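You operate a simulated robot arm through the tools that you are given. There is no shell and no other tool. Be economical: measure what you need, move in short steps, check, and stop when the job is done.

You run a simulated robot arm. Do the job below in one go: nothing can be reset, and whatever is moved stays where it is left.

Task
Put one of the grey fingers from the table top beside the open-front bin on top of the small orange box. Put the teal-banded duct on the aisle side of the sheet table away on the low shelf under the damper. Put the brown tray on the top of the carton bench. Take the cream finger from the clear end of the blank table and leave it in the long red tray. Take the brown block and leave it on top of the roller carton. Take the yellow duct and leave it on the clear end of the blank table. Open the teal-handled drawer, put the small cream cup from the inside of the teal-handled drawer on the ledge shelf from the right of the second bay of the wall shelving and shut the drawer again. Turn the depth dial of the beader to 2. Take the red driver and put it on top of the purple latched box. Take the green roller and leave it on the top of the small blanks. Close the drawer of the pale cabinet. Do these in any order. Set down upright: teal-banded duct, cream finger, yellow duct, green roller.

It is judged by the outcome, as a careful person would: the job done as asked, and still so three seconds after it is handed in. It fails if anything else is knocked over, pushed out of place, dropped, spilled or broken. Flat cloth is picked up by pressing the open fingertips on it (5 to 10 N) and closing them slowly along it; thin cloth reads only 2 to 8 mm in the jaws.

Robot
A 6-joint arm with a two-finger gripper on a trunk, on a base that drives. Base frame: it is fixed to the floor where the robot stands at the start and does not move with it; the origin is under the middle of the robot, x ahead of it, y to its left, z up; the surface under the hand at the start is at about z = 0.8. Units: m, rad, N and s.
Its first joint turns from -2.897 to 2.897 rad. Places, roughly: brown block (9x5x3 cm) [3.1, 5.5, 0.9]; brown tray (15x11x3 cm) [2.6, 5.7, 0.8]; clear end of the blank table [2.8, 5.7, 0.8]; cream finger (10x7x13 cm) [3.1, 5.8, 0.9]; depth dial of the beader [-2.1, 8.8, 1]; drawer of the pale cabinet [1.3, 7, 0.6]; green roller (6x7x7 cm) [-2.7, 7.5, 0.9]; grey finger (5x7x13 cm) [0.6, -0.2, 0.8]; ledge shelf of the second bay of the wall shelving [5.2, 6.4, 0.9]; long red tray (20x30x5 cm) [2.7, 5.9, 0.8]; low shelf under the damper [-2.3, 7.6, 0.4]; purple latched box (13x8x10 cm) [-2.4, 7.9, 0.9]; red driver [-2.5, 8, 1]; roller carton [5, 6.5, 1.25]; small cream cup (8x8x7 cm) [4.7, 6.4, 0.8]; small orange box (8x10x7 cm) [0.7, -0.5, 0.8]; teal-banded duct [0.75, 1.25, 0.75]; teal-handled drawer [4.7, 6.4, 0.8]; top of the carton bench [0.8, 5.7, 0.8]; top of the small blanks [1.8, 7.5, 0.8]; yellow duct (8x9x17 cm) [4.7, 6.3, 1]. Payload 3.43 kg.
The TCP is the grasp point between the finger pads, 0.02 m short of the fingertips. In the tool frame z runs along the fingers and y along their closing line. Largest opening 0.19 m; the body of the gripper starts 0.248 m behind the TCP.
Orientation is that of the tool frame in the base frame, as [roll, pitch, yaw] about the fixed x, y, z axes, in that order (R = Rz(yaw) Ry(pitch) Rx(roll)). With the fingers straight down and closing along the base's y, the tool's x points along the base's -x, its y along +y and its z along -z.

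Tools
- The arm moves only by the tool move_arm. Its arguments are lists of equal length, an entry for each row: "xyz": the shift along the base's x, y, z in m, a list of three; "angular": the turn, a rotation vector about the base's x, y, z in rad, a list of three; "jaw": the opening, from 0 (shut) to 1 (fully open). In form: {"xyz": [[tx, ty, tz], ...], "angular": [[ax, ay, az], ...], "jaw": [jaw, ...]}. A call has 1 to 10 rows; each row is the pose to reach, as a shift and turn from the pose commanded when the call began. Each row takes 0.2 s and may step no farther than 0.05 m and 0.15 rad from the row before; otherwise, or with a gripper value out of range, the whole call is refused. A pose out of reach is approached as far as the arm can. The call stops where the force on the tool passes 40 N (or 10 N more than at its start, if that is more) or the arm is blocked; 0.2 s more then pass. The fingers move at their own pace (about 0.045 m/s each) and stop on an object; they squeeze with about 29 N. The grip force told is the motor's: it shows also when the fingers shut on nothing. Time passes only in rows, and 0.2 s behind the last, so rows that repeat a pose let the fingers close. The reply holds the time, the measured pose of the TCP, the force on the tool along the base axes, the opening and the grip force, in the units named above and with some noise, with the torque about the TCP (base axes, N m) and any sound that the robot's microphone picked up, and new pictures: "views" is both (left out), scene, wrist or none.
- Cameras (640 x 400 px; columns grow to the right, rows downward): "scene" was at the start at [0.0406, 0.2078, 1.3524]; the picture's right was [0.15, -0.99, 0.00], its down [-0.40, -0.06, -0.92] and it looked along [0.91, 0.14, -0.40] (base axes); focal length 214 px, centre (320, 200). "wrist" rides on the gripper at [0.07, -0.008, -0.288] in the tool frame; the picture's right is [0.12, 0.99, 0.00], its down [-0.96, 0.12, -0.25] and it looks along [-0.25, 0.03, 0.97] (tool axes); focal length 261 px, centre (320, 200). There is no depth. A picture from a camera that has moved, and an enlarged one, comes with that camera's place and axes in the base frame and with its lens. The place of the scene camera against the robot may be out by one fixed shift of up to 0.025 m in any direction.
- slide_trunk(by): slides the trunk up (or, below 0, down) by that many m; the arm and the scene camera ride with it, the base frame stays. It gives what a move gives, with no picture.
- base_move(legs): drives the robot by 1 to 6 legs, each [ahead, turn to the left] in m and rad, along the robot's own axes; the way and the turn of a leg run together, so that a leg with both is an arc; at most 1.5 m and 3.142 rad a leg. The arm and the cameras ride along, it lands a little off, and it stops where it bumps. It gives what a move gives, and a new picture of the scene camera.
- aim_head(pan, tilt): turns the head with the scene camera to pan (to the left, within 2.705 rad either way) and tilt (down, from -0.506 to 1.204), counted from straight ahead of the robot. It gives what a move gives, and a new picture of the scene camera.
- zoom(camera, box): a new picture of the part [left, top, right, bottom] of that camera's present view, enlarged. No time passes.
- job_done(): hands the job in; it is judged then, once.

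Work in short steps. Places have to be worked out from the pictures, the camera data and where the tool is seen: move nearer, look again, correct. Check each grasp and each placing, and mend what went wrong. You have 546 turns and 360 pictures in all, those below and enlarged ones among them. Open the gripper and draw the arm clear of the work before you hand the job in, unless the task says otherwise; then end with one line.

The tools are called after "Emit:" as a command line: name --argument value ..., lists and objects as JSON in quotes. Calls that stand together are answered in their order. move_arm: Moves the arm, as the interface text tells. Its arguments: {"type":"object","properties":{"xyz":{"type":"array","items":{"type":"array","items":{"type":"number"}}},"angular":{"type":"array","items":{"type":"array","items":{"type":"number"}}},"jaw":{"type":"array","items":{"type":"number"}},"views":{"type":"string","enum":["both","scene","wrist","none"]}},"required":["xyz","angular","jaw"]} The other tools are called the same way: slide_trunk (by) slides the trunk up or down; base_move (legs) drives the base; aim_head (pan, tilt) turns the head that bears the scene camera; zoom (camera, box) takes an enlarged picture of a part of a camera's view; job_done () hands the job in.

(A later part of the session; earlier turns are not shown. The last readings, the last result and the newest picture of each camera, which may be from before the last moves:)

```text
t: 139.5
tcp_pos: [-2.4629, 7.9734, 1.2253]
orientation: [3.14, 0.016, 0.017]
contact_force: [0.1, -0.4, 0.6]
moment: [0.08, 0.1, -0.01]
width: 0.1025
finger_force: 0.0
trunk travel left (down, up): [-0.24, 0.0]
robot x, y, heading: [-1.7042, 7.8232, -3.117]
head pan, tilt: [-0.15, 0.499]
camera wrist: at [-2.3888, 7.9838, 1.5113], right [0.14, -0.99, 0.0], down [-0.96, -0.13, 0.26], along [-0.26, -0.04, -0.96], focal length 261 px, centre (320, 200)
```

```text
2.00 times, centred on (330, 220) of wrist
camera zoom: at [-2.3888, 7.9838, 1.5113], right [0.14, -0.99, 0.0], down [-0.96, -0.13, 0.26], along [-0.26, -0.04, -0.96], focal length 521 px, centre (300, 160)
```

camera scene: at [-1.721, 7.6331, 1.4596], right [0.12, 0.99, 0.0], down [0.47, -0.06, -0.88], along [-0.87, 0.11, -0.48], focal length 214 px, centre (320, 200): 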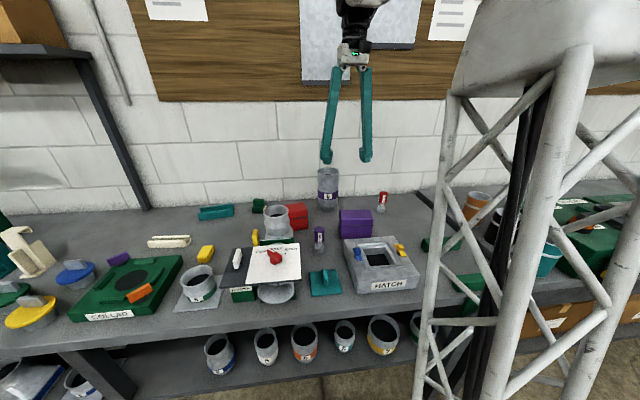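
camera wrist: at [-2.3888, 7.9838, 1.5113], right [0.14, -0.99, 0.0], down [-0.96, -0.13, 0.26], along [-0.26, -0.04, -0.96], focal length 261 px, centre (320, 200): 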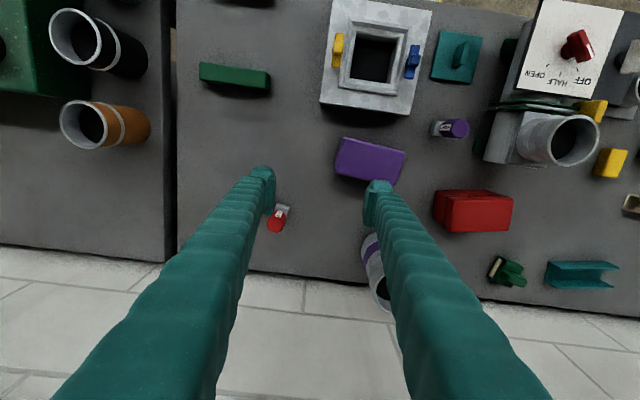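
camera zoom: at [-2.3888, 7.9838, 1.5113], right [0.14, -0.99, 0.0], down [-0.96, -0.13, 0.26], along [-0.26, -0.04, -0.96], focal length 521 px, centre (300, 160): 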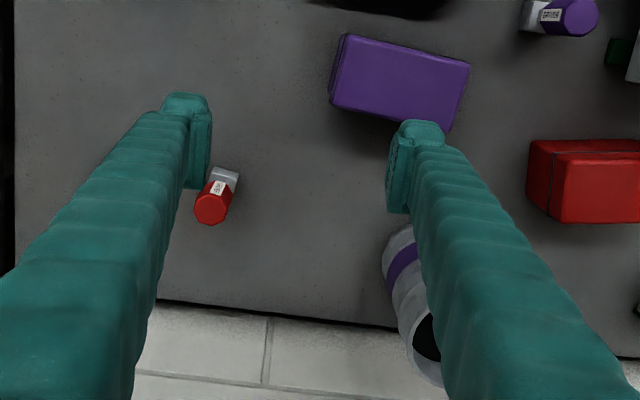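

Driver at about (-2.584, 8.047), top ≈1.0, box centre (-2.438, 7.876). I move above the driver.

Emit:
move_arm --xyz '[[-0.04, 0.025, 0], [-0.08, 0.05, 0], [-0.121, 0.074, 0], [-0.121, 0.074, -0.05], [-0.121, 0.074, -0.1], [-0.121, 0.074, -0.14]]' --angular '[[0, 0, 0], [0, 0, 0], [0, 0, 0], [0, 0, 0], [0, 0, 0], [0, 0, 0]]' --jaw '[0.54, 0.54, 0.54, 0.54, 0.54, 0.54]' --views "wrist"

```text
t: 140.9
tcp_pos: [-2.582, 8.0498, 1.0856]
orientation: [3.139, 0.016, 0.015]
contact_force: [0.6, -0.5, -0.9]
moment: [0.04, 0.09, -0.01]
width: 0.1026
finger_force: 0.0
trunk travel left (down, up): [-0.24, 0.0]
robot x, y, heading: [-1.7061, 7.8264, -3.114]
head pan, tilt: [-0.15, 0.499]
camera wrist: at [-2.5072, 8.0591, 1.3709], right [0.14, -0.99, 0.0], down [-0.96, -0.13, 0.26], along [-0.26, -0.03, -0.96], focal length 261 px, centre (320, 200)
```

wrist: 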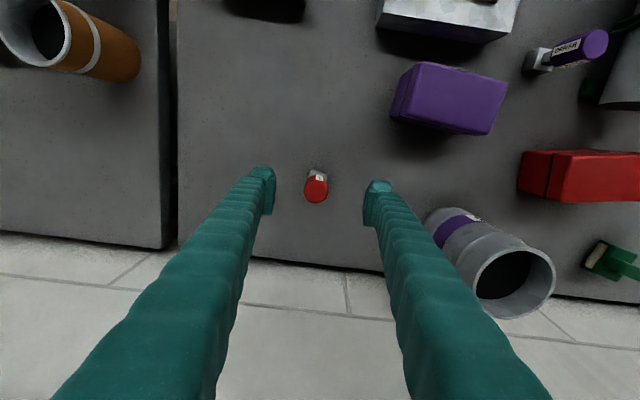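

Centred. Descend and grip the handle.

Emit:
move_arm --xyz '[[-0.006, 0.005, -0.04], [-0.006, 0.005, -0.08], [-0.006, 0.005, -0.112], [-0.006, 0.005, -0.112], [-0.006, 0.005, -0.112], [-0.006, 0.005, -0.112], [-0.006, 0.005, -0.112], [-0.006, 0.005, -0.112]]' --angular '[[0, 0, 0], [0, 0, 0], [0, 0, 0], [0, 0, 0], [0, 0, 0], [0, 0, 0], [0, 0, 0], [0, 0, 0]]' --jaw '[0.5, 0.5, 0.5, 0, 0, 0, 0, 0]' --views "wrist"

```text
t: 142.7
tcp_pos: [-2.5899, 8.0524, 0.9702]
orientation: [3.14, 0.016, 0.016]
contact_force: [-0.3, -0.1, -0.7]
moment: [0.05, 0.03, -0.04]
width: 0.0366
finger_force: 28.8
trunk travel left (down, up): [-0.24, 0.0]
robot x, y, heading: [-1.7052, 7.8243, -3.116]
head pan, tilt: [-0.15, 0.499]
camera wrist: at [-2.5154, 8.0626, 1.2563], right [0.13, -0.99, 0.0], down [-0.96, -0.13, 0.26], along [-0.26, -0.04, -0.96], focal length 261 px, centre (320, 200)
```

wrist: 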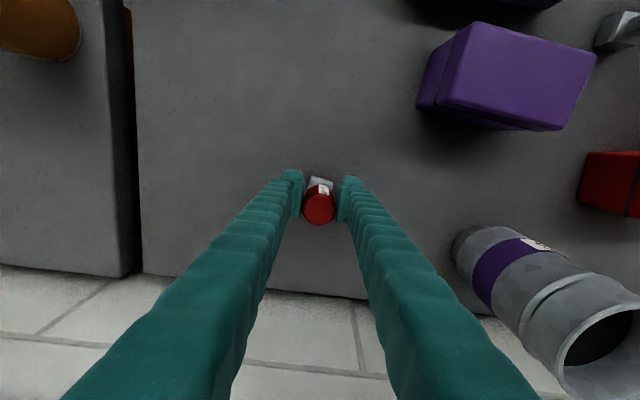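

Gripped (37 mm). Lift and carry to the purple box.

Emit:
move_arm --xyz '[[0, 0, 0.05], [0, 0, 0.1], [0, 0, 0.15], [0.04, -0.02, 0.17], [0.08, -0.05, 0.17], [0.12, -0.08, 0.17], [0.145, -0.12, 0.17], [0.152, -0.16, 0.17], [0.152, -0.176, 0.17]]' --angular '[[0, 0, 0], [0, 0, 0], [0, 0, 0], [0, 0, 0], [0, 0, 0], [0, 0, 0], [0, 0, 0], [0, 0, 0], [0, 0, 0]]' --jaw '[0, 0, 0, 0, 0, 0, 0, 0, 0]' --views "both"

```text
t: 144.7
tcp_pos: [-2.4391, 7.8764, 1.1399]
orientation: [3.141, 0.016, 0.016]
contact_force: [-0.3, -0.3, -1.2]
moment: [-0.08, 0.0, 0.01]
width: 0.0365
finger_force: 28.6
trunk travel left (down, up): [-0.24, 0.0]
robot x, y, heading: [-1.7054, 7.8222, -3.115]
head pan, tilt: [-0.15, 0.499]
camera scene: at [-1.7211, 7.6333, 1.4596], right [0.12, 0.99, 0.0], down [0.48, -0.06, -0.88], along [-0.87, 0.11, -0.48], focal length 214 px, centre (320, 200)
camera wrist: at [-2.3641, 7.8853, 1.4257], right [0.13, -0.99, 0.0], down [-0.96, -0.13, 0.26], along [-0.26, -0.04, -0.96], focal length 261 px, centre (320, 200)
```

scene: 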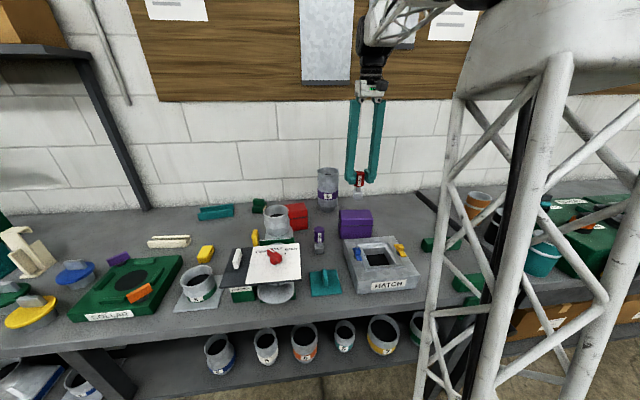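
wrist: 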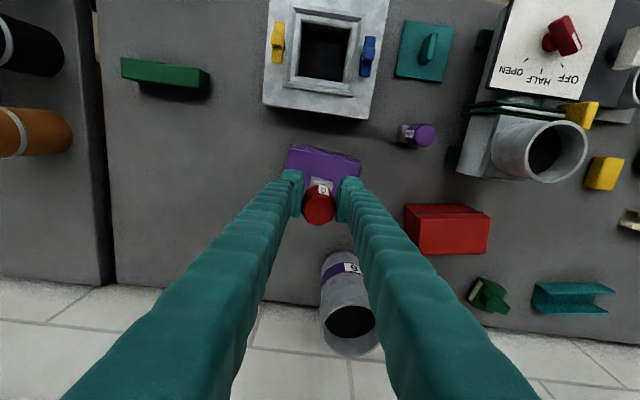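

Adjust y by -0.008 and lower until contact near tcp z≈1.07.

Emit:
move_arm --xyz '[[0, -0.008, -0.03], [0, -0.008, -0.05], [0, -0.008, -0.056], [0, -0.008, -0.062], [0, -0.008, -0.066], [0, -0.008, -0.07], [0, -0.008, -0.074], [0, -0.008, -0.078]]' --angular '[[0, 0, 0], [0, 0, 0], [0, 0, 0], [0, 0, 0], [0, 0, 0], [0, 0, 0], [0, 0, 0], [0, 0, 0]]' --jaw '[0, 0, 0, 0, 0, 0, 0, 0]' --views "both"

```text
t: 146.5
tcp_pos: [-2.4387, 7.8694, 1.0696]
orientation: [3.141, 0.024, 0.014]
contact_force: [6.2, -0.3, 22.5]
moment: [-0.32, -0.3, 0.02]
width: 0.0362
finger_force: 29.0
trunk travel left (down, up): [-0.24, 0.0]
robot x, y, heading: [-1.7028, 7.8254, -3.115]
head pan, tilt: [-0.15, 0.499]
stopped in row 8: the force on the tool passed its limit at 46 N (the readings are from after the stop); the commanded pose is now the measured one
camera scene: at [-1.72, 7.6331, 1.4598], right [0.12, 0.99, 0.0], down [0.47, -0.06, -0.88], along [-0.87, 0.11, -0.48], focal length 214 px, centre (320, 200)
camera wrist: at [-2.3619, 7.879, 1.3551], right [0.13, -0.99, 0.0], down [-0.95, -0.13, 0.27], along [-0.27, -0.03, -0.96], focal length 261 px, centre (320, 200)
```

scene: 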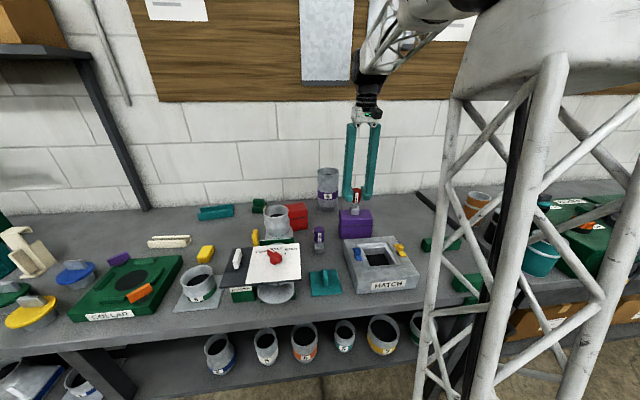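
wrist: 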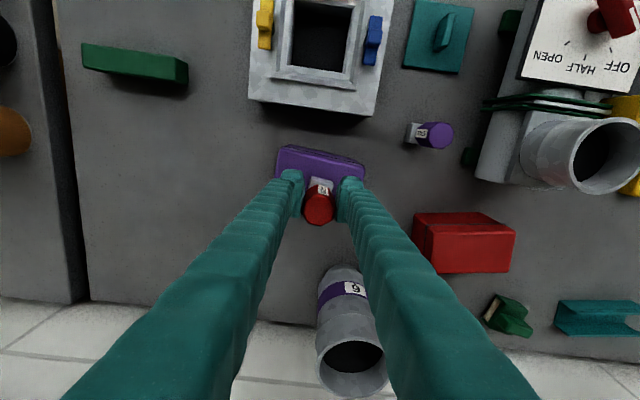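

Contact with the box lid. I ease up 3 mm, open and lift away.

Emit:
move_arm --xyz '[[0, 0, 0.003], [0, 0, 0.003], [0, 0, 0.003], [0, 0, 0.003], [0, 0, 0.04], [0, 0, 0.09], [0, 0, 0.14]]' --angular '[[0, -0.008, 0], [0, -0.008, 0], [0, -0.008, 0], [0, -0.008, 0], [0, -0.008, 0], [0, -0.008, 0], [0, -0.008, 0]]' --jaw '[0, 0.3, 0.42, 0.42, 0.42, 0.42, 0.42]' --views "both"

```text
t: 148.1
tcp_pos: [-2.4446, 7.867, 1.2071]
orientation: [-3.141, 0.014, 0.016]
contact_force: [0.0, -0.2, -0.4]
moment: [0.01, -0.04, 0.01]
width: 0.0799
finger_force: 0.0
trunk travel left (down, up): [-0.24, 0.0]
robot x, y, heading: [-1.7025, 7.8225, -3.116]
head pan, tilt: [-0.15, 0.499]
camera scene: at [-1.7212, 7.6331, 1.4595], right [0.12, 0.99, 0.0], down [0.48, -0.06, -0.88], along [-0.87, 0.11, -0.48], focal length 214 px, centre (320, 200)
camera wrist: at [-2.3699, 7.8762, 1.4938], right [0.13, -0.99, 0.0], down [-0.96, -0.13, 0.26], along [-0.26, -0.03, -0.97], focal length 261 px, centre (320, 200)
```

scene: 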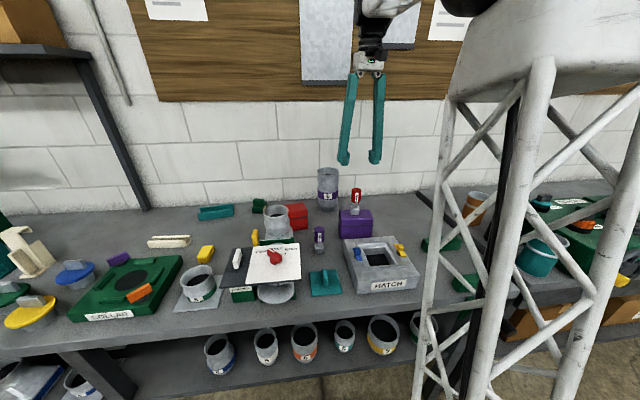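
wrist: 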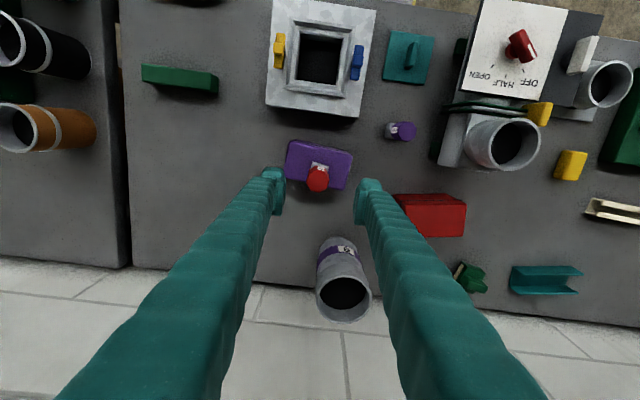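

Red driver is in place. I back off and drive along to the beader at y≈8.8.

Emit:
base_move --legs '[[-0.5, 0], [0, -1.6], [0.9, 0], [0, 1.6]]'

Emit:
aim_head --pan 0.0 --tilt 0.45

```text
t: 163.5
tcp_pos: [-1.9018, 8.7931, 1.2078]
orientation: [3.141, 0.014, -0.041]
contact_force: [0.1, 0.2, 0.6]
moment: [-0.05, 0.03, 0.01]
width: 0.0799
finger_force: 0.0
trunk travel left (down, up): [-0.24, 0.0]
robot x, y, heading: [-1.1678, 8.7083, 3.109]
head pan, tilt: [-0.15, 0.499]
camera scene: at [-1.1934, 8.5197, 1.4596], right [0.18, 0.98, 0.0], down [0.47, -0.09, -0.88], along [-0.86, 0.16, -0.48], focal length 214 px, centre (320, 200)
```

scene: 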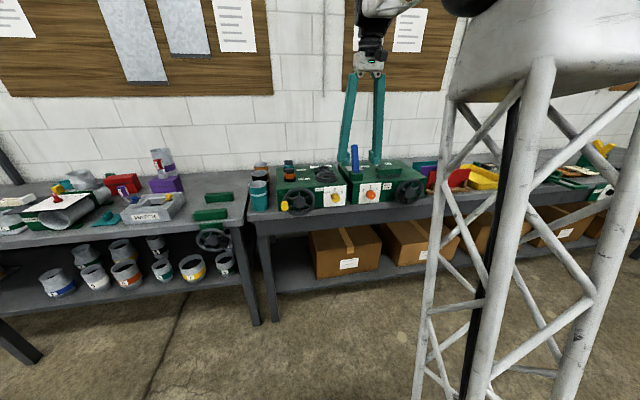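

```text
t: 164.2
tcp_pos: [-1.9021, 8.7937, 1.2072]
orientation: [-3.141, 0.014, -0.043]
contact_force: [-0.6, 0.8, -0.2]
moment: [0.02, 0.02, 0.0]
width: 0.0796
finger_force: 0.1
trunk travel left (down, up): [-0.24, 0.0]
robot x, y, heading: [-1.1671, 8.7115, 3.108]
head pan, tilt: [0.0, 0.45]
camera scene: at [-1.1958, 8.5062, 1.464], right [0.03, 1.0, 0.0], down [0.44, -0.01, -0.9], along [-0.9, 0.03, -0.44], focal length 214 px, centre (320, 200)
```

scene: 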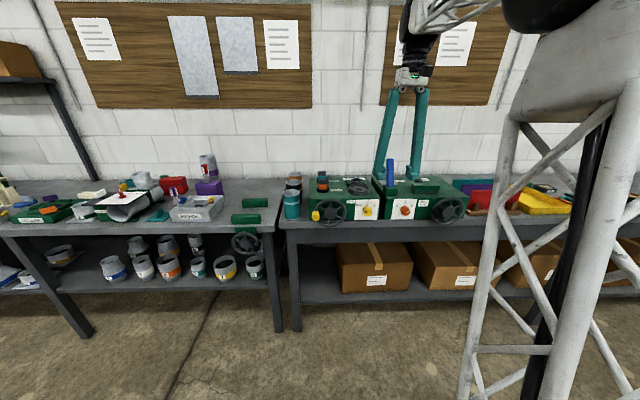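

Emit:
zoom --camera "scene" --box '[280, 150, 480, 250]'

```text
3.20 times, centred on (380, 200) of scene
camera zoom: at [-1.1958, 8.5062, 1.464], right [0.03, 1.0, 0.0], down [0.44, -0.01, -0.9], along [-0.9, 0.03, -0.44], focal length 686 px, centre (128, 200)
```

zoom: 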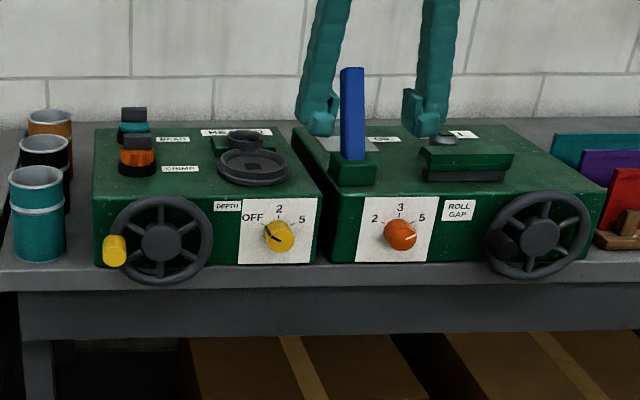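

The yellow DEPTH dial on the left machine's front face is near (-2.11, 8.77, 0.95), pointing between marks. I need a horizontal hand: I tilt exactly in-plane, straight ahead of the robot.

Emit:
move_arm --xyz '[[0.02, -0.02, -0.03], [0.036, -0.041, -0.06], [0.036, -0.041, -0.1]]' --angular '[[0, 0, -0.01], [0, 0, -0.018], [0, 0, -0.018]]' --jaw '[0.45, 0.45, 0.45]' --views "none"

Emit:
move_arm --xyz '[[0, 0, 0], [0, 0, 0], [0, 0, 0], [0, 0, 0], [0, 0, 0], [0, 0, 0], [0, 0, 0], [0, 0, 0], [0, 0, 0], [0, 0, 0]]' --angular '[[0.0085, 0.142, 0], [0.017, 0.284, 0], [0.0255, 0.426, 0], [0.034, 0.568, 0], [0.0425, 0.71, 0], [0.051, 0.852, 0], [0.06, 0.994, 0], [0.068, 1.136, 0], [0.077, 1.278, 0], [0.085, 1.42, 0]]' --jaw '[0.45, 0.45, 0.45, 0.45, 0.45, 0.45, 0.45, 0.45, 0.45, 0.45]' --views "both"

```text
t: 165.0
tcp_pos: [-1.8645, 8.7536, 1.1068]
orientation: [-3.14, 0.015, -0.06]
contact_force: [-0.4, 0.1, 0.2]
moment: [-0.02, 0.08, -0.01]
width: 0.0853
finger_force: 0.1
trunk travel left (down, up): [-0.24, 0.0]
robot x, y, heading: [-1.1683, 8.7072, 3.108]
head pan, tilt: [0.0, 0.45]
```

```text
t: 167.2
tcp_pos: [-1.9176, 8.7576, 1.1861]
orientation: [3.14, 1.414, -0.06]
contact_force: [2.0, 0.1, 1.0]
moment: [-0.01, -0.09, 0.01]
width: 0.0855
finger_force: 0.0
out of reach, approached as far as the arm can: row 9, 10
trunk travel left (down, up): [-0.24, 0.0]
robot x, y, heading: [-1.1677, 8.7057, 3.113]
head pan, tilt: [0.0, 0.45]
camera scene: at [-1.195, 8.5061, 1.464], right [0.03, 1.0, 0.0], down [0.43, -0.01, -0.9], along [-0.9, 0.03, -0.43], focal length 214 px, centre (320, 200)
camera wrist: at [-1.6229, 8.7489, 1.1607], right [-0.04, -0.99, -0.12], down [0.09, -0.12, 0.99], along [-1.0, 0.03, 0.09], focal length 261 px, centre (320, 200)
```

scene: 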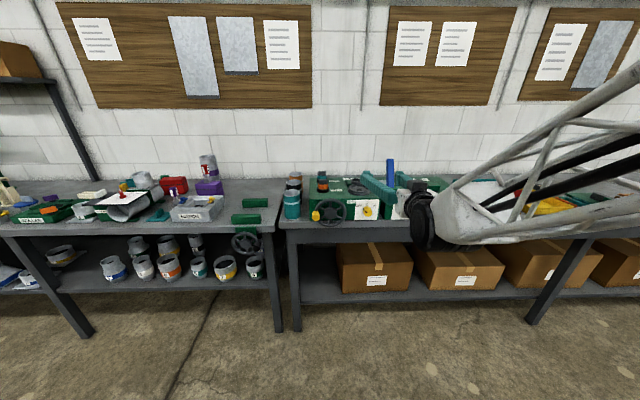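
wrist: 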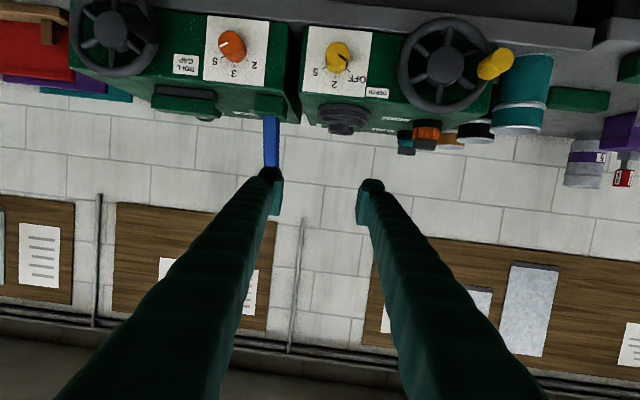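

Horizontal now. Zoom on the dial.

Emit:
zoom --camera "wrist" --box '[290, 20, 410, 110]'

```text
4.44 times, centred on (350, 65) of wrist
camera zoom: at [-1.6229, 8.7489, 1.1607], right [-0.04, -0.99, -0.12], down [0.09, -0.12, 0.99], along [-1.0, 0.03, 0.09], focal length 1158 px, centre (187, 800)
```

zoom: 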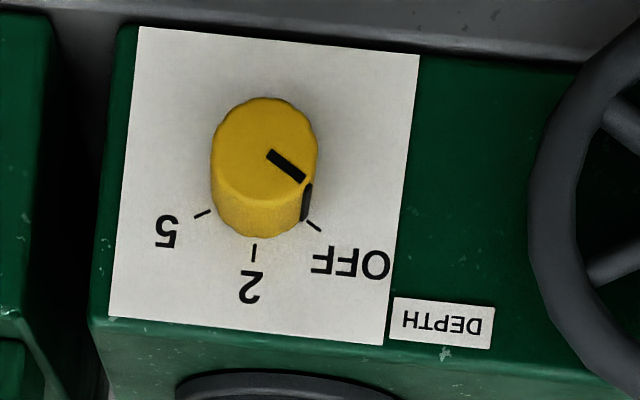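

Dial now points at OFF; "2" is about 60° clockwise (seen from the front). I lower the trunk 0.22 m to bring the horizontal hand to dial height.

Emit:
slide_trunk --by -0.22

Emit:
move_arm --xyz '[[0, 0, 0]]' --angular '[[0, 0, 0]]' --jaw '[0.45]' --views "wrist"

```text
t: 169.5
tcp_pos: [-1.9197, 8.758, 0.9646]
orientation: [-3.141, 1.41, -0.061]
contact_force: [0.0, 0.1, -0.6]
moment: [0.03, -0.03, 0.02]
width: 0.0853
finger_force: 0.1
trunk travel left (down, up): [-0.02, 0.22]
robot x, y, heading: [-1.1671, 8.7094, 3.112]
head pan, tilt: [0.0, 0.45]
```

```text
t: 169.9
tcp_pos: [-1.9184, 8.7586, 0.9643]
orientation: [-3.141, 1.41, -0.058]
contact_force: [-0.5, -0.8, 0.1]
moment: [-0.03, -0.03, -0.02]
width: 0.0855
finger_force: 0.0
trunk travel left (down, up): [-0.02, 0.22]
robot x, y, heading: [-1.1678, 8.709, 3.113]
head pan, tilt: [0.0, 0.45]
camera wrist: at [-1.6236, 8.7491, 0.9406], right [-0.04, -0.99, -0.12], down [0.08, -0.12, 0.99], along [-1.0, 0.03, 0.09], focal length 261 px, centre (320, 200)
```

wrist: 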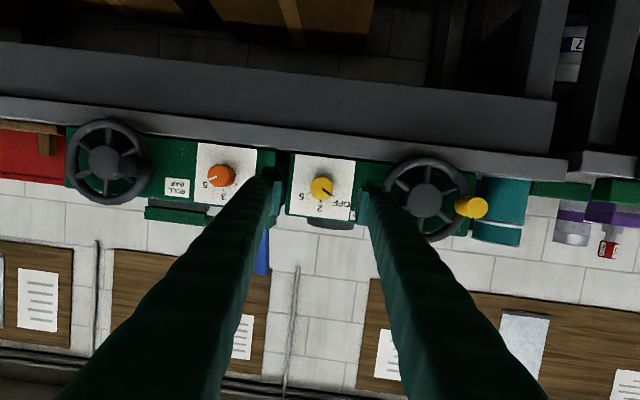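

Triangulated: plate x≈-2.10, knob front ≈-2.07, centre (y 8.762, z 0.959). I move forward 0.1 and level the hand.

Emit:
move_arm --xyz '[[-0.035, 0.001, 0], [-0.07, 0.002, 0], [-0.1, 0.003, -0.003]]' --angular '[[0.003, 0.05, 0], [0.006, 0.1, 0], [0.009, 0.157, 0]]' --jaw '[0.42, 0.42, 0.42]' --views "wrist"

```text
t: 170.7
tcp_pos: [-2.0183, 8.7621, 0.9595]
orientation: [2.862, 1.568, -0.338]
contact_force: [0.9, 0.2, 0.9]
moment: [-0.01, -0.15, -0.01]
width: 0.0798
finger_force: 0.1
trunk travel left (down, up): [-0.02, 0.22]
robot x, y, heading: [-1.1658, 8.7078, 3.112]
head pan, tilt: [0.0, 0.45]
camera wrist: at [-1.731, 8.7534, 0.8905], right [-0.06, -0.99, -0.12], down [0.24, -0.13, 0.96], along [-0.97, 0.03, 0.24], focal length 261 px, centre (320, 200)
```

wrist: 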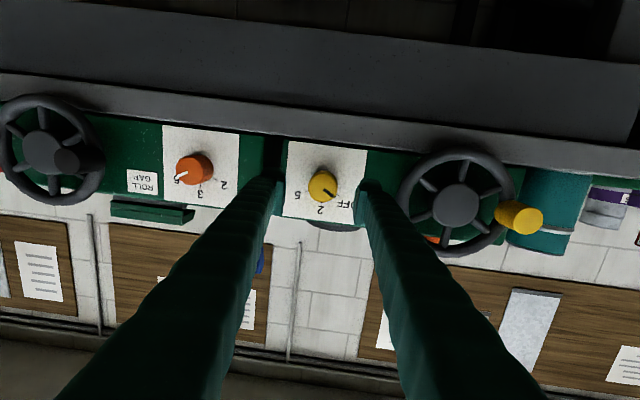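

On axis. Advance 5 cm and close on the knob.

Emit:
move_arm --xyz '[[-0.025, 0.001, 0], [-0.05, 0.002, 0], [-0.05, 0.002, 0], [-0.05, 0.002, 0], [-0.05, 0.002, 0], [-0.05, 0.002, 0]]' --angular '[[0, 0, 0], [0, 0, 0], [0, 0, 0], [0, 0, 0], [0, 0, 0], [0, 0, 0]]' --jaw '[0.42, 0.42, 0, 0, 0, 0]' --views "wrist"

```text
t: 172.1
tcp_pos: [-2.0685, 8.7623, 0.9602]
orientation: [-2.583, 1.566, 0.502]
contact_force: [-6.9, -24.7, 0.0]
moment: [-0.02, -0.01, 0.13]
width: 0.0382
finger_force: 42.0
trunk travel left (down, up): [-0.02, 0.22]
robot x, y, heading: [-1.1644, 8.7091, 3.111]
head pan, tilt: [0.0, 0.45]
camera wrist: at [-1.7814, 8.7538, 0.8906], right [-0.06, -0.99, -0.12], down [0.24, -0.13, 0.96], along [-0.97, 0.02, 0.24], focal length 261 px, centre (320, 200)
```

wrist: 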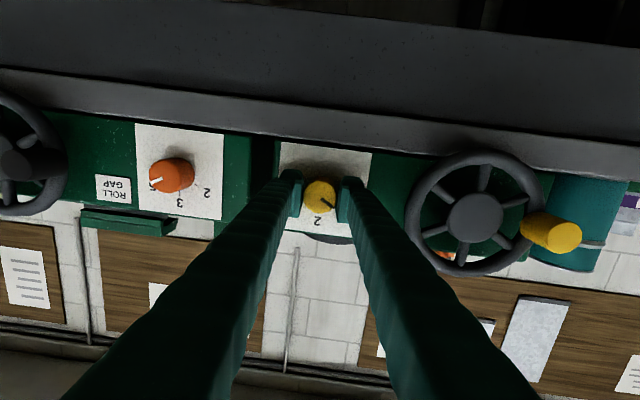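

Gripped, with a small side load; I shift 3 mm in -y and turn 60° clockwise (about -x).

Emit:
move_arm --xyz '[[0, -0.003, 0], [0, -0.003, 0], [0, -0.003, 0], [0, -0.003, 0], [0, -0.003, 0], [0, -0.003, 0], [0, -0.003, 0], [0, -0.003, 0], [0, -0.003, 0]]' --angular '[[0, 0, 0], [-0.13, 0, 0], [-0.26, 0, 0], [-0.39, 0, 0], [-0.52, 0, 0], [-0.65, 0, 0], [-0.78, 0, 0], [-0.91, 0, 0], [-1.04, 0, 0]]' --jaw '[0, 0, 0, 0, 0, 0, 0, 0, 0]' --views "wrist"

```text
t: 174.1
tcp_pos: [-2.0687, 8.763, 0.9616]
orientation: [1.631, 0.527, -1.57]
contact_force: [-9.2, 34.9, 3.3]
moment: [0.04, 0.29, -0.61]
width: 0.0381
finger_force: 44.8
trunk travel left (down, up): [-0.02, 0.22]
robot x, y, heading: [-1.1674, 8.7096, 3.105]
head pan, tilt: [0.0, 0.45]
camera wrist: at [-1.7812, 8.6968, 0.9327], right [-0.06, -0.6, 0.8], down [0.24, 0.77, 0.6], along [-0.97, 0.23, 0.1], focal length 261 px, centre (320, 200)
```

wrist: 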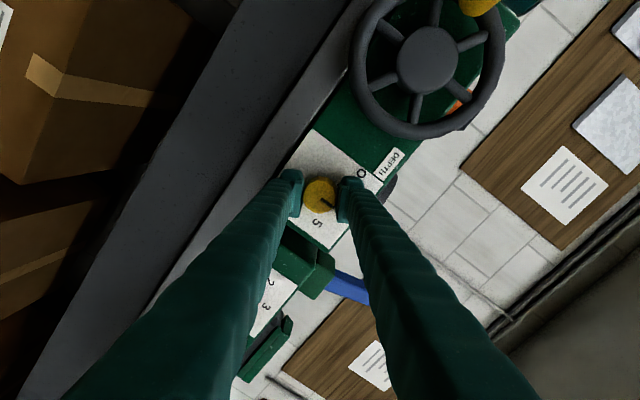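

Release and check the pointer.

Emit:
move_arm --xyz '[[0, 0, 0], [0, 0, 0], [0.03, 0, 0], [0.06, 0, 0]]' --angular '[[0, 0, 0], [0, 0, 0], [0, 0, 0], [0, 0, 0]]' --jaw '[0.3, 0.45, 0.45, 0.45]' --views "none"

Emit:
zoom --camera "wrist" --box '[270, 130, 390, 230]'

```text
t: 175.1
tcp_pos: [-2.0085, 8.7605, 0.9632]
orientation: [1.631, 0.531, -1.567]
contact_force: [-0.9, -0.3, -0.4]
moment: [0.03, 0.08, 0.04]
width: 0.0855
finger_force: 0.0
trunk travel left (down, up): [-0.02, 0.22]
robot x, y, heading: [-1.1694, 8.7099, 3.109]
head pan, tilt: [0.0, 0.45]
```

```text
4.00 times, centred on (330, 180) of wrist
camera zoom: at [-1.7205, 8.6954, 0.934], right [-0.06, -0.6, 0.79], down [0.24, 0.77, 0.6], along [-0.97, 0.22, 0.1], focal length 1043 px, centre (280, 280)
```

zoom: 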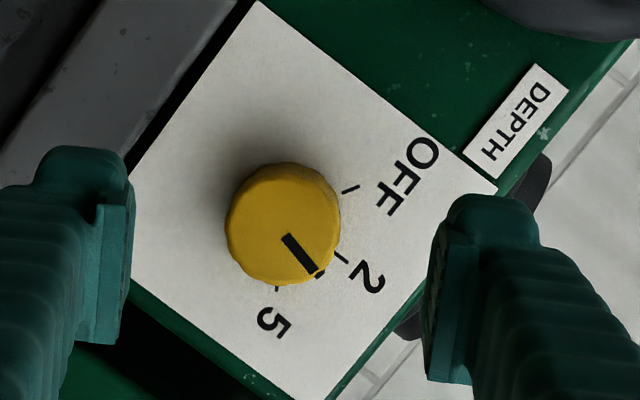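

The pointer may have overshot "2" a bit. I roll the hand back upright to compare from a straight view.

Emit:
move_arm --xyz '[[0.01, 0, 0], [0.02, 0, 0], [0.03, 0, 0], [0.03, 0, 0], [0.03, 0, 0], [0.03, 0, 0], [0.03, 0, 0], [0.03, 0, 0]]' --angular '[[0.13, 0, 0], [0.26, 0, 0], [0.39, 0, 0], [0.52, 0, 0], [0.65, 0, 0], [0.78, 0, 0], [0.91, 0, 0], [1.04, 0, 0]]' --jaw '[0.45, 0.45, 0.45, 0.45, 0.45, 0.45, 0.45, 0.45]' --views "none"

Emit:
zoom --camera "wrist" --box '[270, 140, 370, 230]'

```text
t: 176.9
tcp_pos: [-1.9894, 8.7611, 0.9701]
orientation: [-2.879, 1.564, 0.204]
contact_force: [-0.7, -0.5, 0.4]
moment: [-0.01, -0.01, 0.0]
width: 0.0857
finger_force: 0.1
out of reach, approached as far as the arm can: row 4, 5, 6, 7, 8
trunk travel left (down, up): [-0.02, 0.22]
robot x, y, heading: [-1.1648, 8.7092, 3.111]
head pan, tilt: [0.0, 0.45]
```

```text
4.44 times, centred on (320, 185) of wrist
camera zoom: at [-1.701, 8.7521, 0.9018], right [-0.06, -0.99, -0.12], down [0.24, -0.13, 0.96], along [-0.97, 0.03, 0.24], focal length 1158 px, centre (320, 267)
```

zoom: 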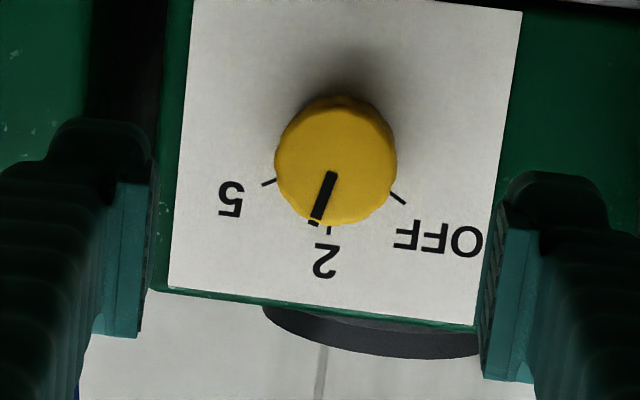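

Overshoot is about 12°. I regrip and turn back 0.22 rad.

Emit:
move_arm --xyz '[[-0.03, 0, -0.01], [-0.06, 0, -0.01], [-0.079, 0, -0.01], [-0.079, 0, -0.01], [-0.079, 0, -0.01], [-0.079, 0, -0.01], [-0.079, 0, -0.01], [-0.079, 0, -0.01], [-0.079, 0, -0.01]]' --angular '[[0, 0, 0], [0, 0, 0], [0, 0, 0], [0, 0, 0], [0, 0, 0], [0, 0, 0], [0.07, 0, 0], [0.145, 0, 0], [0.22, 0, 0]]' --jaw '[0.45, 0.45, 0.45, 0.1, 0, 0, 0, 0, 0]' --views "none"

Emit:
move_arm --xyz '[[0, 0, 0], [0, 0, 0], [0.03, 0, 0], [0.07, 0, 0]]' --angular '[[0, 0, 0], [0, 0, 0], [0, 0, 0], [0, 0, 0]]' --jaw '[0.3, 0.45, 0.45, 0.45]' --views "none"

Emit:
zoom --camera "wrist" --box '[270, 140, 370, 230]'

```text
t: 178.9
tcp_pos: [-2.0669, 8.7623, 0.961]
orientation: [-1.524, 1.35, 1.559]
contact_force: [-7.0, 3.4, -0.1]
moment: [0.02, -0.13, 0.09]
width: 0.0379
finger_force: 45.1
trunk travel left (down, up): [-0.02, 0.22]
robot x, y, heading: [-1.1707, 8.7061, 3.113]
head pan, tilt: [0.0, 0.45]
```

```text
t: 179.9
tcp_pos: [-2.0009, 8.7615, 0.9624]
orientation: [-1.542, 1.35, 1.54]
contact_force: [0.1, -0.2, -0.9]
moment: [0.03, 0.09, -0.01]
width: 0.0854
finger_force: 0.0
out of reach, approached as far as the arm can: row 4
trunk travel left (down, up): [-0.02, 0.22]
robot x, y, heading: [-1.1657, 8.708, 3.11]
head pan, tilt: [0.0, 0.45]
```

```text
4.44 times, centred on (320, 185) of wrist
camera zoom: at [-1.7117, 8.769, 0.8948], right [-0.06, -0.94, -0.33], down [0.23, -0.34, 0.91], along [-0.97, -0.03, 0.24], focal length 1158 px, centre (320, 267)
```

zoom: 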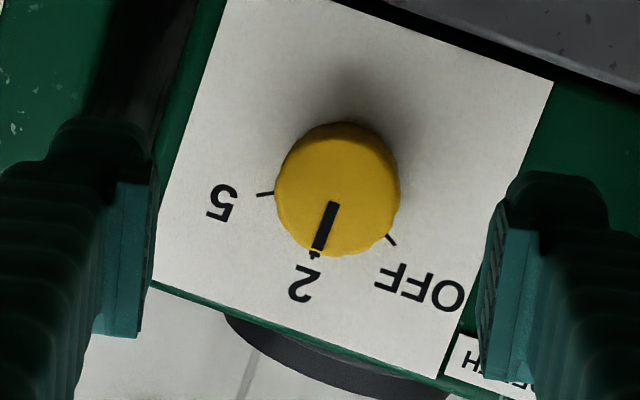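

The pointer now sits on "2" exactly. I back off and bring the hand back to vertical in-plane.

Emit:
base_move --legs '[[-0.3, 0]]'

Emit:
move_arm --xyz '[[0, 0, 0], [0, 0, 0], [0, 0, 0.02], [0, 0, 0.03], [0, 0, 0.04], [0, 0, 0.05], [0, 0, 0.06], [0, 0, 0.07], [0, 0, 0.08]]' --angular '[[-0.11, 0, 0], [-0.22, 0, 0], [-0.22, -0.14, 0], [-0.22, -0.28, 0], [-0.22, -0.42, 0], [-0.22, -0.56, 0], [-0.22, -0.7, 0], [-0.22, -0.84, 0], [-0.22, -0.98, 0]]' --jaw '[0.45, 0.45, 0.45, 0.45, 0.45, 0.45, 0.45, 0.45, 0.45]' --views "none"

```text
t: 181.9
tcp_pos: [-1.6961, 8.754, 0.9647]
orientation: [-1.536, 1.351, 1.546]
contact_force: [0.4, -0.3, 1.4]
moment: [0.0, 0.03, -0.03]
width: 0.0855
finger_force: 0.0
trunk travel left (down, up): [-0.02, 0.22]
robot x, y, heading: [-0.8626, 8.7009, 3.11]
head pan, tilt: [0.0, 0.45]
camera scene: at [-0.8928, 8.4964, 1.2441], right [0.03, 1.0, 0.0], down [0.43, -0.01, -0.9], along [-0.9, 0.03, -0.44], focal length 214 px, centre (320, 200)
```

scene: 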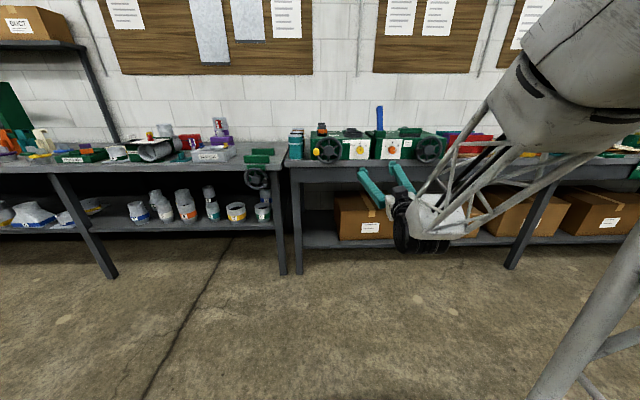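

```text
t: 183.9
tcp_pos: [-1.6961, 8.7537, 1.0457]
orientation: [3.124, 0.595, 0.039]
contact_force: [1.2, -1.4, 0.8]
moment: [0.03, 0.06, -0.04]
width: 0.0855
finger_force: 0.1
out of reach, approached as far as the arm can: row 5, 6
trunk travel left (down, up): [-0.02, 0.22]
robot x, y, heading: [-0.8639, 8.6959, 3.11]
head pan, tilt: [0.0, 0.45]
```

Emit:
move_arm --xyz '[[0, 0, 0.03], [0, 0, 0.06], [0.02, 0, 0.09], [0.04, 0, 0.12], [0.06, 0, 0.14]]' --angular '[[0, -0.12, 0], [0, -0.24, 0], [0, -0.36, 0], [0, -0.48, 0], [0, -0.595, 0]]' --jaw '[0.45, 0.45, 0.45, 0.45, 0.45]' --views "none"

Emit:
aim_head --pan 0.9 --tilt 0.3

```text
t: 185.2
tcp_pos: [-1.6254, 8.754, 1.1557]
orientation: [3.103, 0.012, 0.033]
contact_force: [-0.4, 0.0, -0.3]
moment: [-0.03, -0.15, 0.01]
width: 0.0853
finger_force: 0.1
out of reach, approached as far as the arm can: row 5
trunk travel left (down, up): [-0.02, 0.22]
robot x, y, heading: [-0.8656, 8.7006, 3.109]
head pan, tilt: [0.0, 0.45]
```

```text
t: 186.3
tcp_pos: [-1.6252, 8.7549, 1.1551]
orientation: [3.104, 0.015, 0.033]
contact_force: [0.0, 0.8, 0.8]
moment: [0.05, 0.02, -0.02]
width: 0.0854
finger_force: 0.0
trunk travel left (down, up): [-0.02, 0.22]
robot x, y, heading: [-0.8616, 8.6971, 3.111]
head pan, tilt: [0.901, 0.3]
camera scene: at [-0.8615, 8.4222, 1.258], right [-0.76, 0.65, 0.0], down [0.19, 0.23, -0.96], along [-0.62, -0.73, -0.3], focal length 214 px, centre (320, 200)
```

scene: 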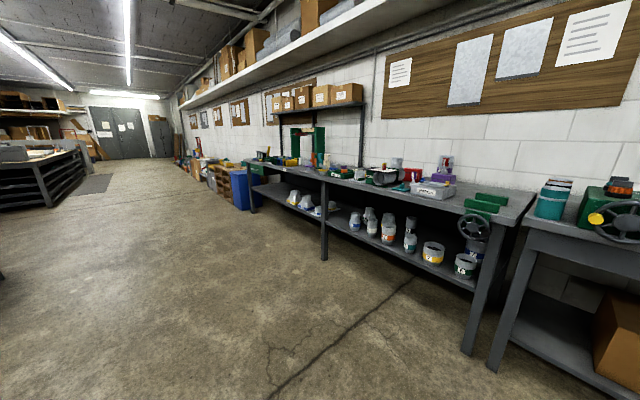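

Next the green roller near (-2.7, 7.5). I raise the trunk and drive to face it.

Emit:
slide_trunk --by 0.2

Emit:
base_move --legs '[[0, 1.33], [1.24, 0], [0, -1.3], [0.5, 0]]'

Emit:
aim_head --pan 0.0 --tilt 0.5

```text
t: 188.5
tcp_pos: [-1.6263, 8.7539, 1.3557]
orientation: [3.103, 0.014, 0.033]
contact_force: [0.2, 0.2, -0.1]
moment: [-0.01, -0.02, 0.04]
width: 0.0856
finger_force: 0.0
trunk travel left (down, up): [-0.22, 0.02]
robot x, y, heading: [-0.864, 8.6962, 3.105]
head pan, tilt: [0.901, 0.3]
```

```text
t: 204.3
tcp_pos: [-2.4747, 7.5355, 1.356]
orientation: [3.103, 0.015, 0.047]
contact_force: [0.1, 0.2, 0.4]
moment: [0.01, 0.01, 0.01]
width: 0.0852
finger_force: 0.0
trunk travel left (down, up): [-0.22, 0.02]
robot x, y, heading: [-1.7117, 7.4935, 3.125]
head pan, tilt: [0.901, 0.3]
camera scene: at [-1.7067, 7.2156, 1.458], right [-0.77, 0.64, 0.0], down [0.19, 0.23, -0.96], along [-0.61, -0.74, -0.3], focal length 214 px, centre (320, 200)
```

scene: 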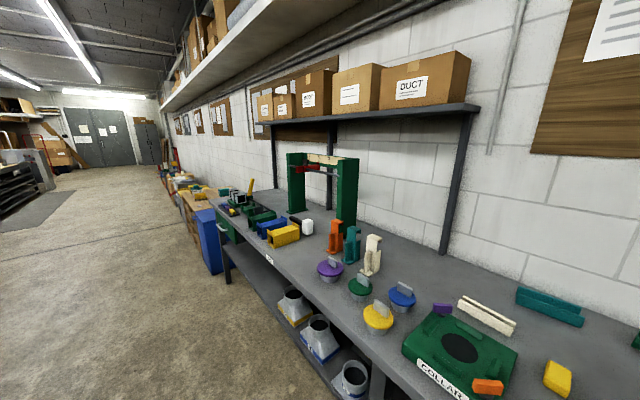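

```text
t: 205.5
tcp_pos: [-2.4747, 7.5348, 1.3558]
orientation: [3.102, 0.013, 0.046]
contact_force: [-0.7, 0.1, -0.2]
moment: [-0.01, -0.02, -0.03]
width: 0.0854
finger_force: 0.2
trunk travel left (down, up): [-0.22, 0.02]
robot x, y, heading: [-1.7142, 7.4905, 3.128]
head pan, tilt: [0.0, 0.499]
camera scene: at [-1.7385, 7.2893, 1.4396], right [0.02, 1.0, 0.0], down [0.48, -0.01, -0.88], along [-0.88, 0.02, -0.48], focal length 214 px, centre (320, 200)
```

scene: 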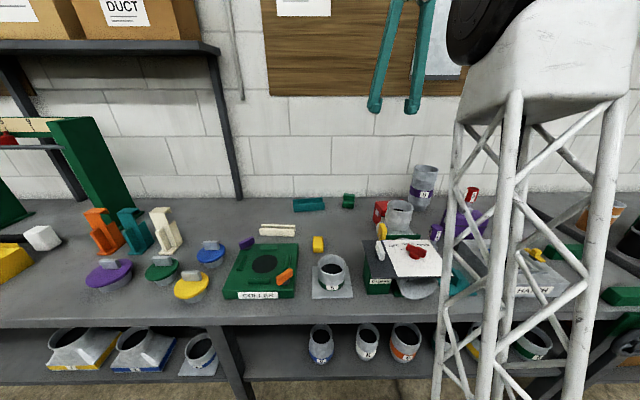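

Zoom on the small green item near the wall, and view it from the wrist.

Emit:
zoom --camera "scene" --box '[280, 170, 420, 260]'

Emit:
move_arm --xyz '[[-0.03, -0.01, -0.03], [-0.06, -0.01, -0.06], [-0.06, -0.01, -0.1]]' --angular '[[0.03, 0, 0], [0.04, 0, 0], [0.04, 0, 0]]' --jaw '[0.6, 0.6, 0.6]' --views "wrist"

```text
4.44 times, centred on (350, 215) of scene
camera zoom: at [-1.7385, 7.2893, 1.4396], right [0.02, 1.0, 0.0], down [0.48, -0.01, -0.88], along [-0.88, 0.02, -0.48], focal length 953 px, centre (187, 133)
```

zoom: 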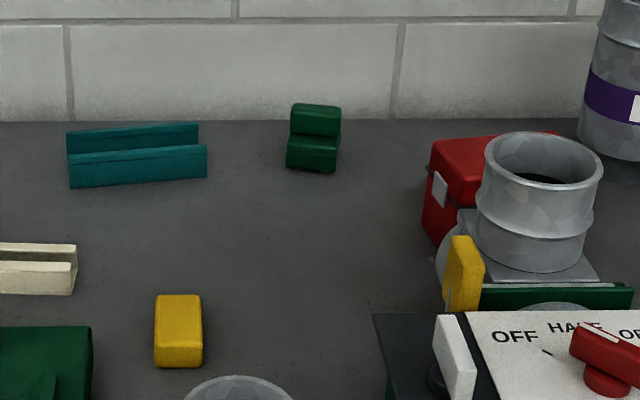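

```text
t: 206.3
tcp_pos: [-2.5372, 7.529, 1.2568]
orientation: [-3.141, 0.011, 0.047]
contact_force: [-0.6, -0.1, 0.3]
moment: [0.03, -0.1, -0.02]
width: 0.1138
finger_force: 0.0
trunk travel left (down, up): [-0.22, 0.02]
robot x, y, heading: [-1.7152, 7.4891, 3.126]
head pan, tilt: [0.0, 0.499]
camera wrist: at [-2.4641, 7.5395, 1.5423], right [0.17, -0.99, 0.0], down [-0.95, -0.16, 0.26], along [-0.26, -0.04, -0.97], focal length 261 px, centre (320, 200)
```

wrist: 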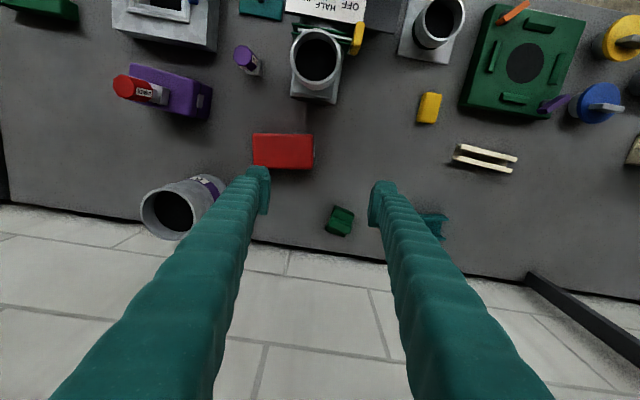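

Emit:
zoom --camera "wrist" --box '[270, 170, 430, 270]'

```text
4.00 times, centred on (350, 220) of wrist
camera zoom: at [-2.4641, 7.5395, 1.5423], right [0.17, -0.99, 0.0], down [-0.95, -0.16, 0.26], along [-0.26, -0.04, -0.97], focal length 1043 px, centre (200, 120)
```

zoom: 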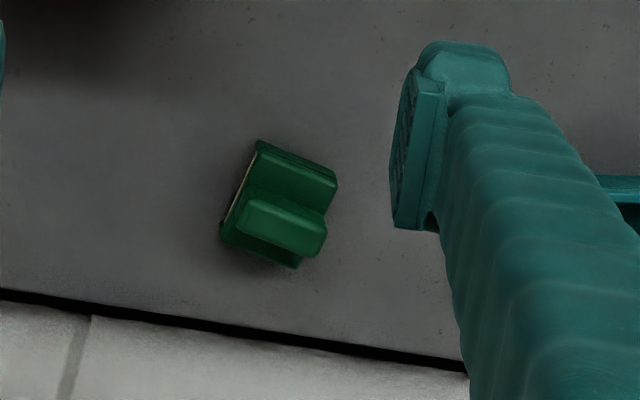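

The green roller is an L-shaped block at about (-2.688, 7.452), turned ~15°. It's at the edge of reach, so I creep the base 8 cm forward.

Emit:
base_move --legs '[[0.08, 0]]'

Emit:
move_arm --xyz '[[0, -0.02, -0.03], [-0.02, -0.04, -0.06], [-0.04, -0.06, -0.09], [-0.06, -0.075, -0.12]]' --angular '[[0, 0, -0.1], [0, 0, -0.2], [0, 0, -0.31], [0, 0, -0.31]]' --jaw '[0.6, 0.6, 0.6, 0.6]' --views "wrist"

```text
t: 207.4
tcp_pos: [-2.6171, 7.5293, 1.2563]
orientation: [-3.139, 0.01, 0.049]
contact_force: [0.1, -0.2, 0.6]
moment: [0.02, 0.05, 0.02]
width: 0.1139
finger_force: 0.0
trunk travel left (down, up): [-0.22, 0.02]
robot x, y, heading: [-1.7902, 7.4934, 3.127]
head pan, tilt: [0.0, 0.499]
camera scene: at [-1.8185, 7.2908, 1.4396], right [0.02, 1.0, 0.0], down [0.48, -0.01, -0.88], along [-0.88, 0.02, -0.48], focal length 214 px, centre (320, 200)
```

scene: 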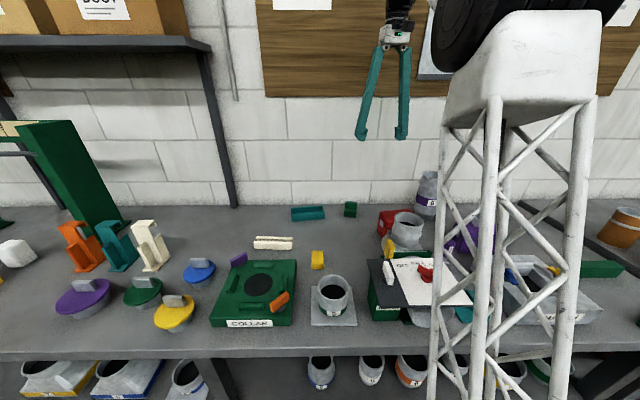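

```text
t: 208.4
tcp_pos: [-2.6744, 7.4538, 1.1378]
orientation: [-3.139, 0.011, -0.263]
contact_force: [1.5, -0.2, 1.3]
moment: [-0.06, 0.16, -0.01]
width: 0.114
finger_force: 0.0
trunk travel left (down, up): [-0.22, 0.02]
robot x, y, heading: [-1.7948, 7.4948, 3.123]
head pan, tilt: [0.0, 0.499]
camera wrist: at [-2.6017, 7.4417, 1.4256], right [-0.14, -0.99, 0.0], down [-0.96, 0.14, 0.26], along [-0.26, 0.04, -0.97], focal length 261 px, centre (320, 200)
```

wrist: 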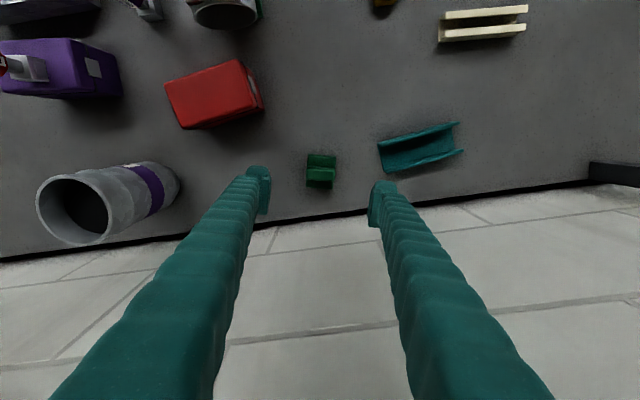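

Aligned. Descend and grip.

Emit:
move_arm --xyz '[[-0.005, 0, -0.05], [-0.01, 0, -0.1], [-0.012, 0, -0.15], [-0.012, 0, -0.19], [-0.012, 0, -0.213], [-0.012, 0, -0.213], [-0.012, 0, -0.213], [-0.012, 0, -0.213], [-0.012, 0, -0.213]]' --angular '[[0, 0, 0], [0, 0, 0], [0, 0, 0], [0, 0, 0], [0, 0, 0], [0, 0, 0], [0, 0, 0], [0, 0, 0], [0, 0, 0]]' --jaw '[0.6, 0.6, 0.6, 0.6, 0.6, 0, 0, 0, 0]' --views "wrist"

```text
refused: row 1 steps farther than a row can; nothing moved
```

Emit:
move_arm --xyz '[[-0.005, 0, -0.045], [-0.01, 0, -0.09], [-0.012, 0, -0.135], [-0.012, 0, -0.18], [-0.012, 0, -0.213], [-0.012, 0, -0.213], [-0.012, 0, -0.213], [-0.012, 0, -0.213], [-0.012, 0, -0.213]]' --angular '[[0, 0, 0], [0, 0, 0], [0, 0, 0], [0, 0, 0], [0, 0, 0], [0, 0, 0], [0, 0, 0], [0, 0, 0], [0, 0, 0]]' --jaw '[0.6, 0.6, 0.6, 0.6, 0.6, 0, 0, 0, 0]' --views "wrist"

```text
t: 210.4
tcp_pos: [-2.6865, 7.4566, 0.9225]
orientation: [-3.141, 0.012, -0.263]
contact_force: [-0.2, -0.2, -0.2]
moment: [-0.05, 0.06, 0.03]
width: 0.0556
finger_force: 27.6
trunk travel left (down, up): [-0.22, 0.02]
robot x, y, heading: [-1.7923, 7.4937, 3.123]
head pan, tilt: [0.0, 0.499]
camera wrist: at [-2.6141, 7.4452, 1.2092], right [-0.14, -0.99, 0.0], down [-0.96, 0.14, 0.26], along [-0.26, 0.04, -0.97], focal length 261 px, centre (320, 200)
```

wrist: 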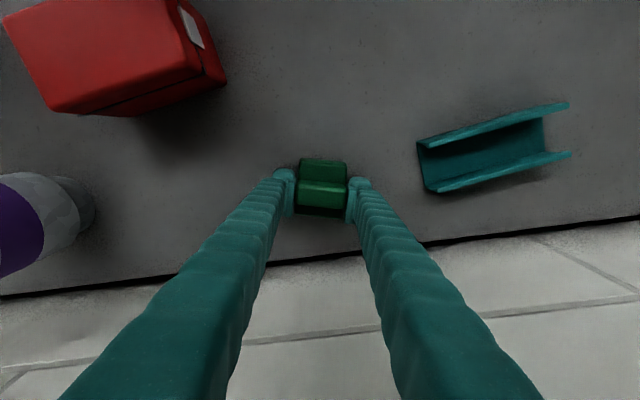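

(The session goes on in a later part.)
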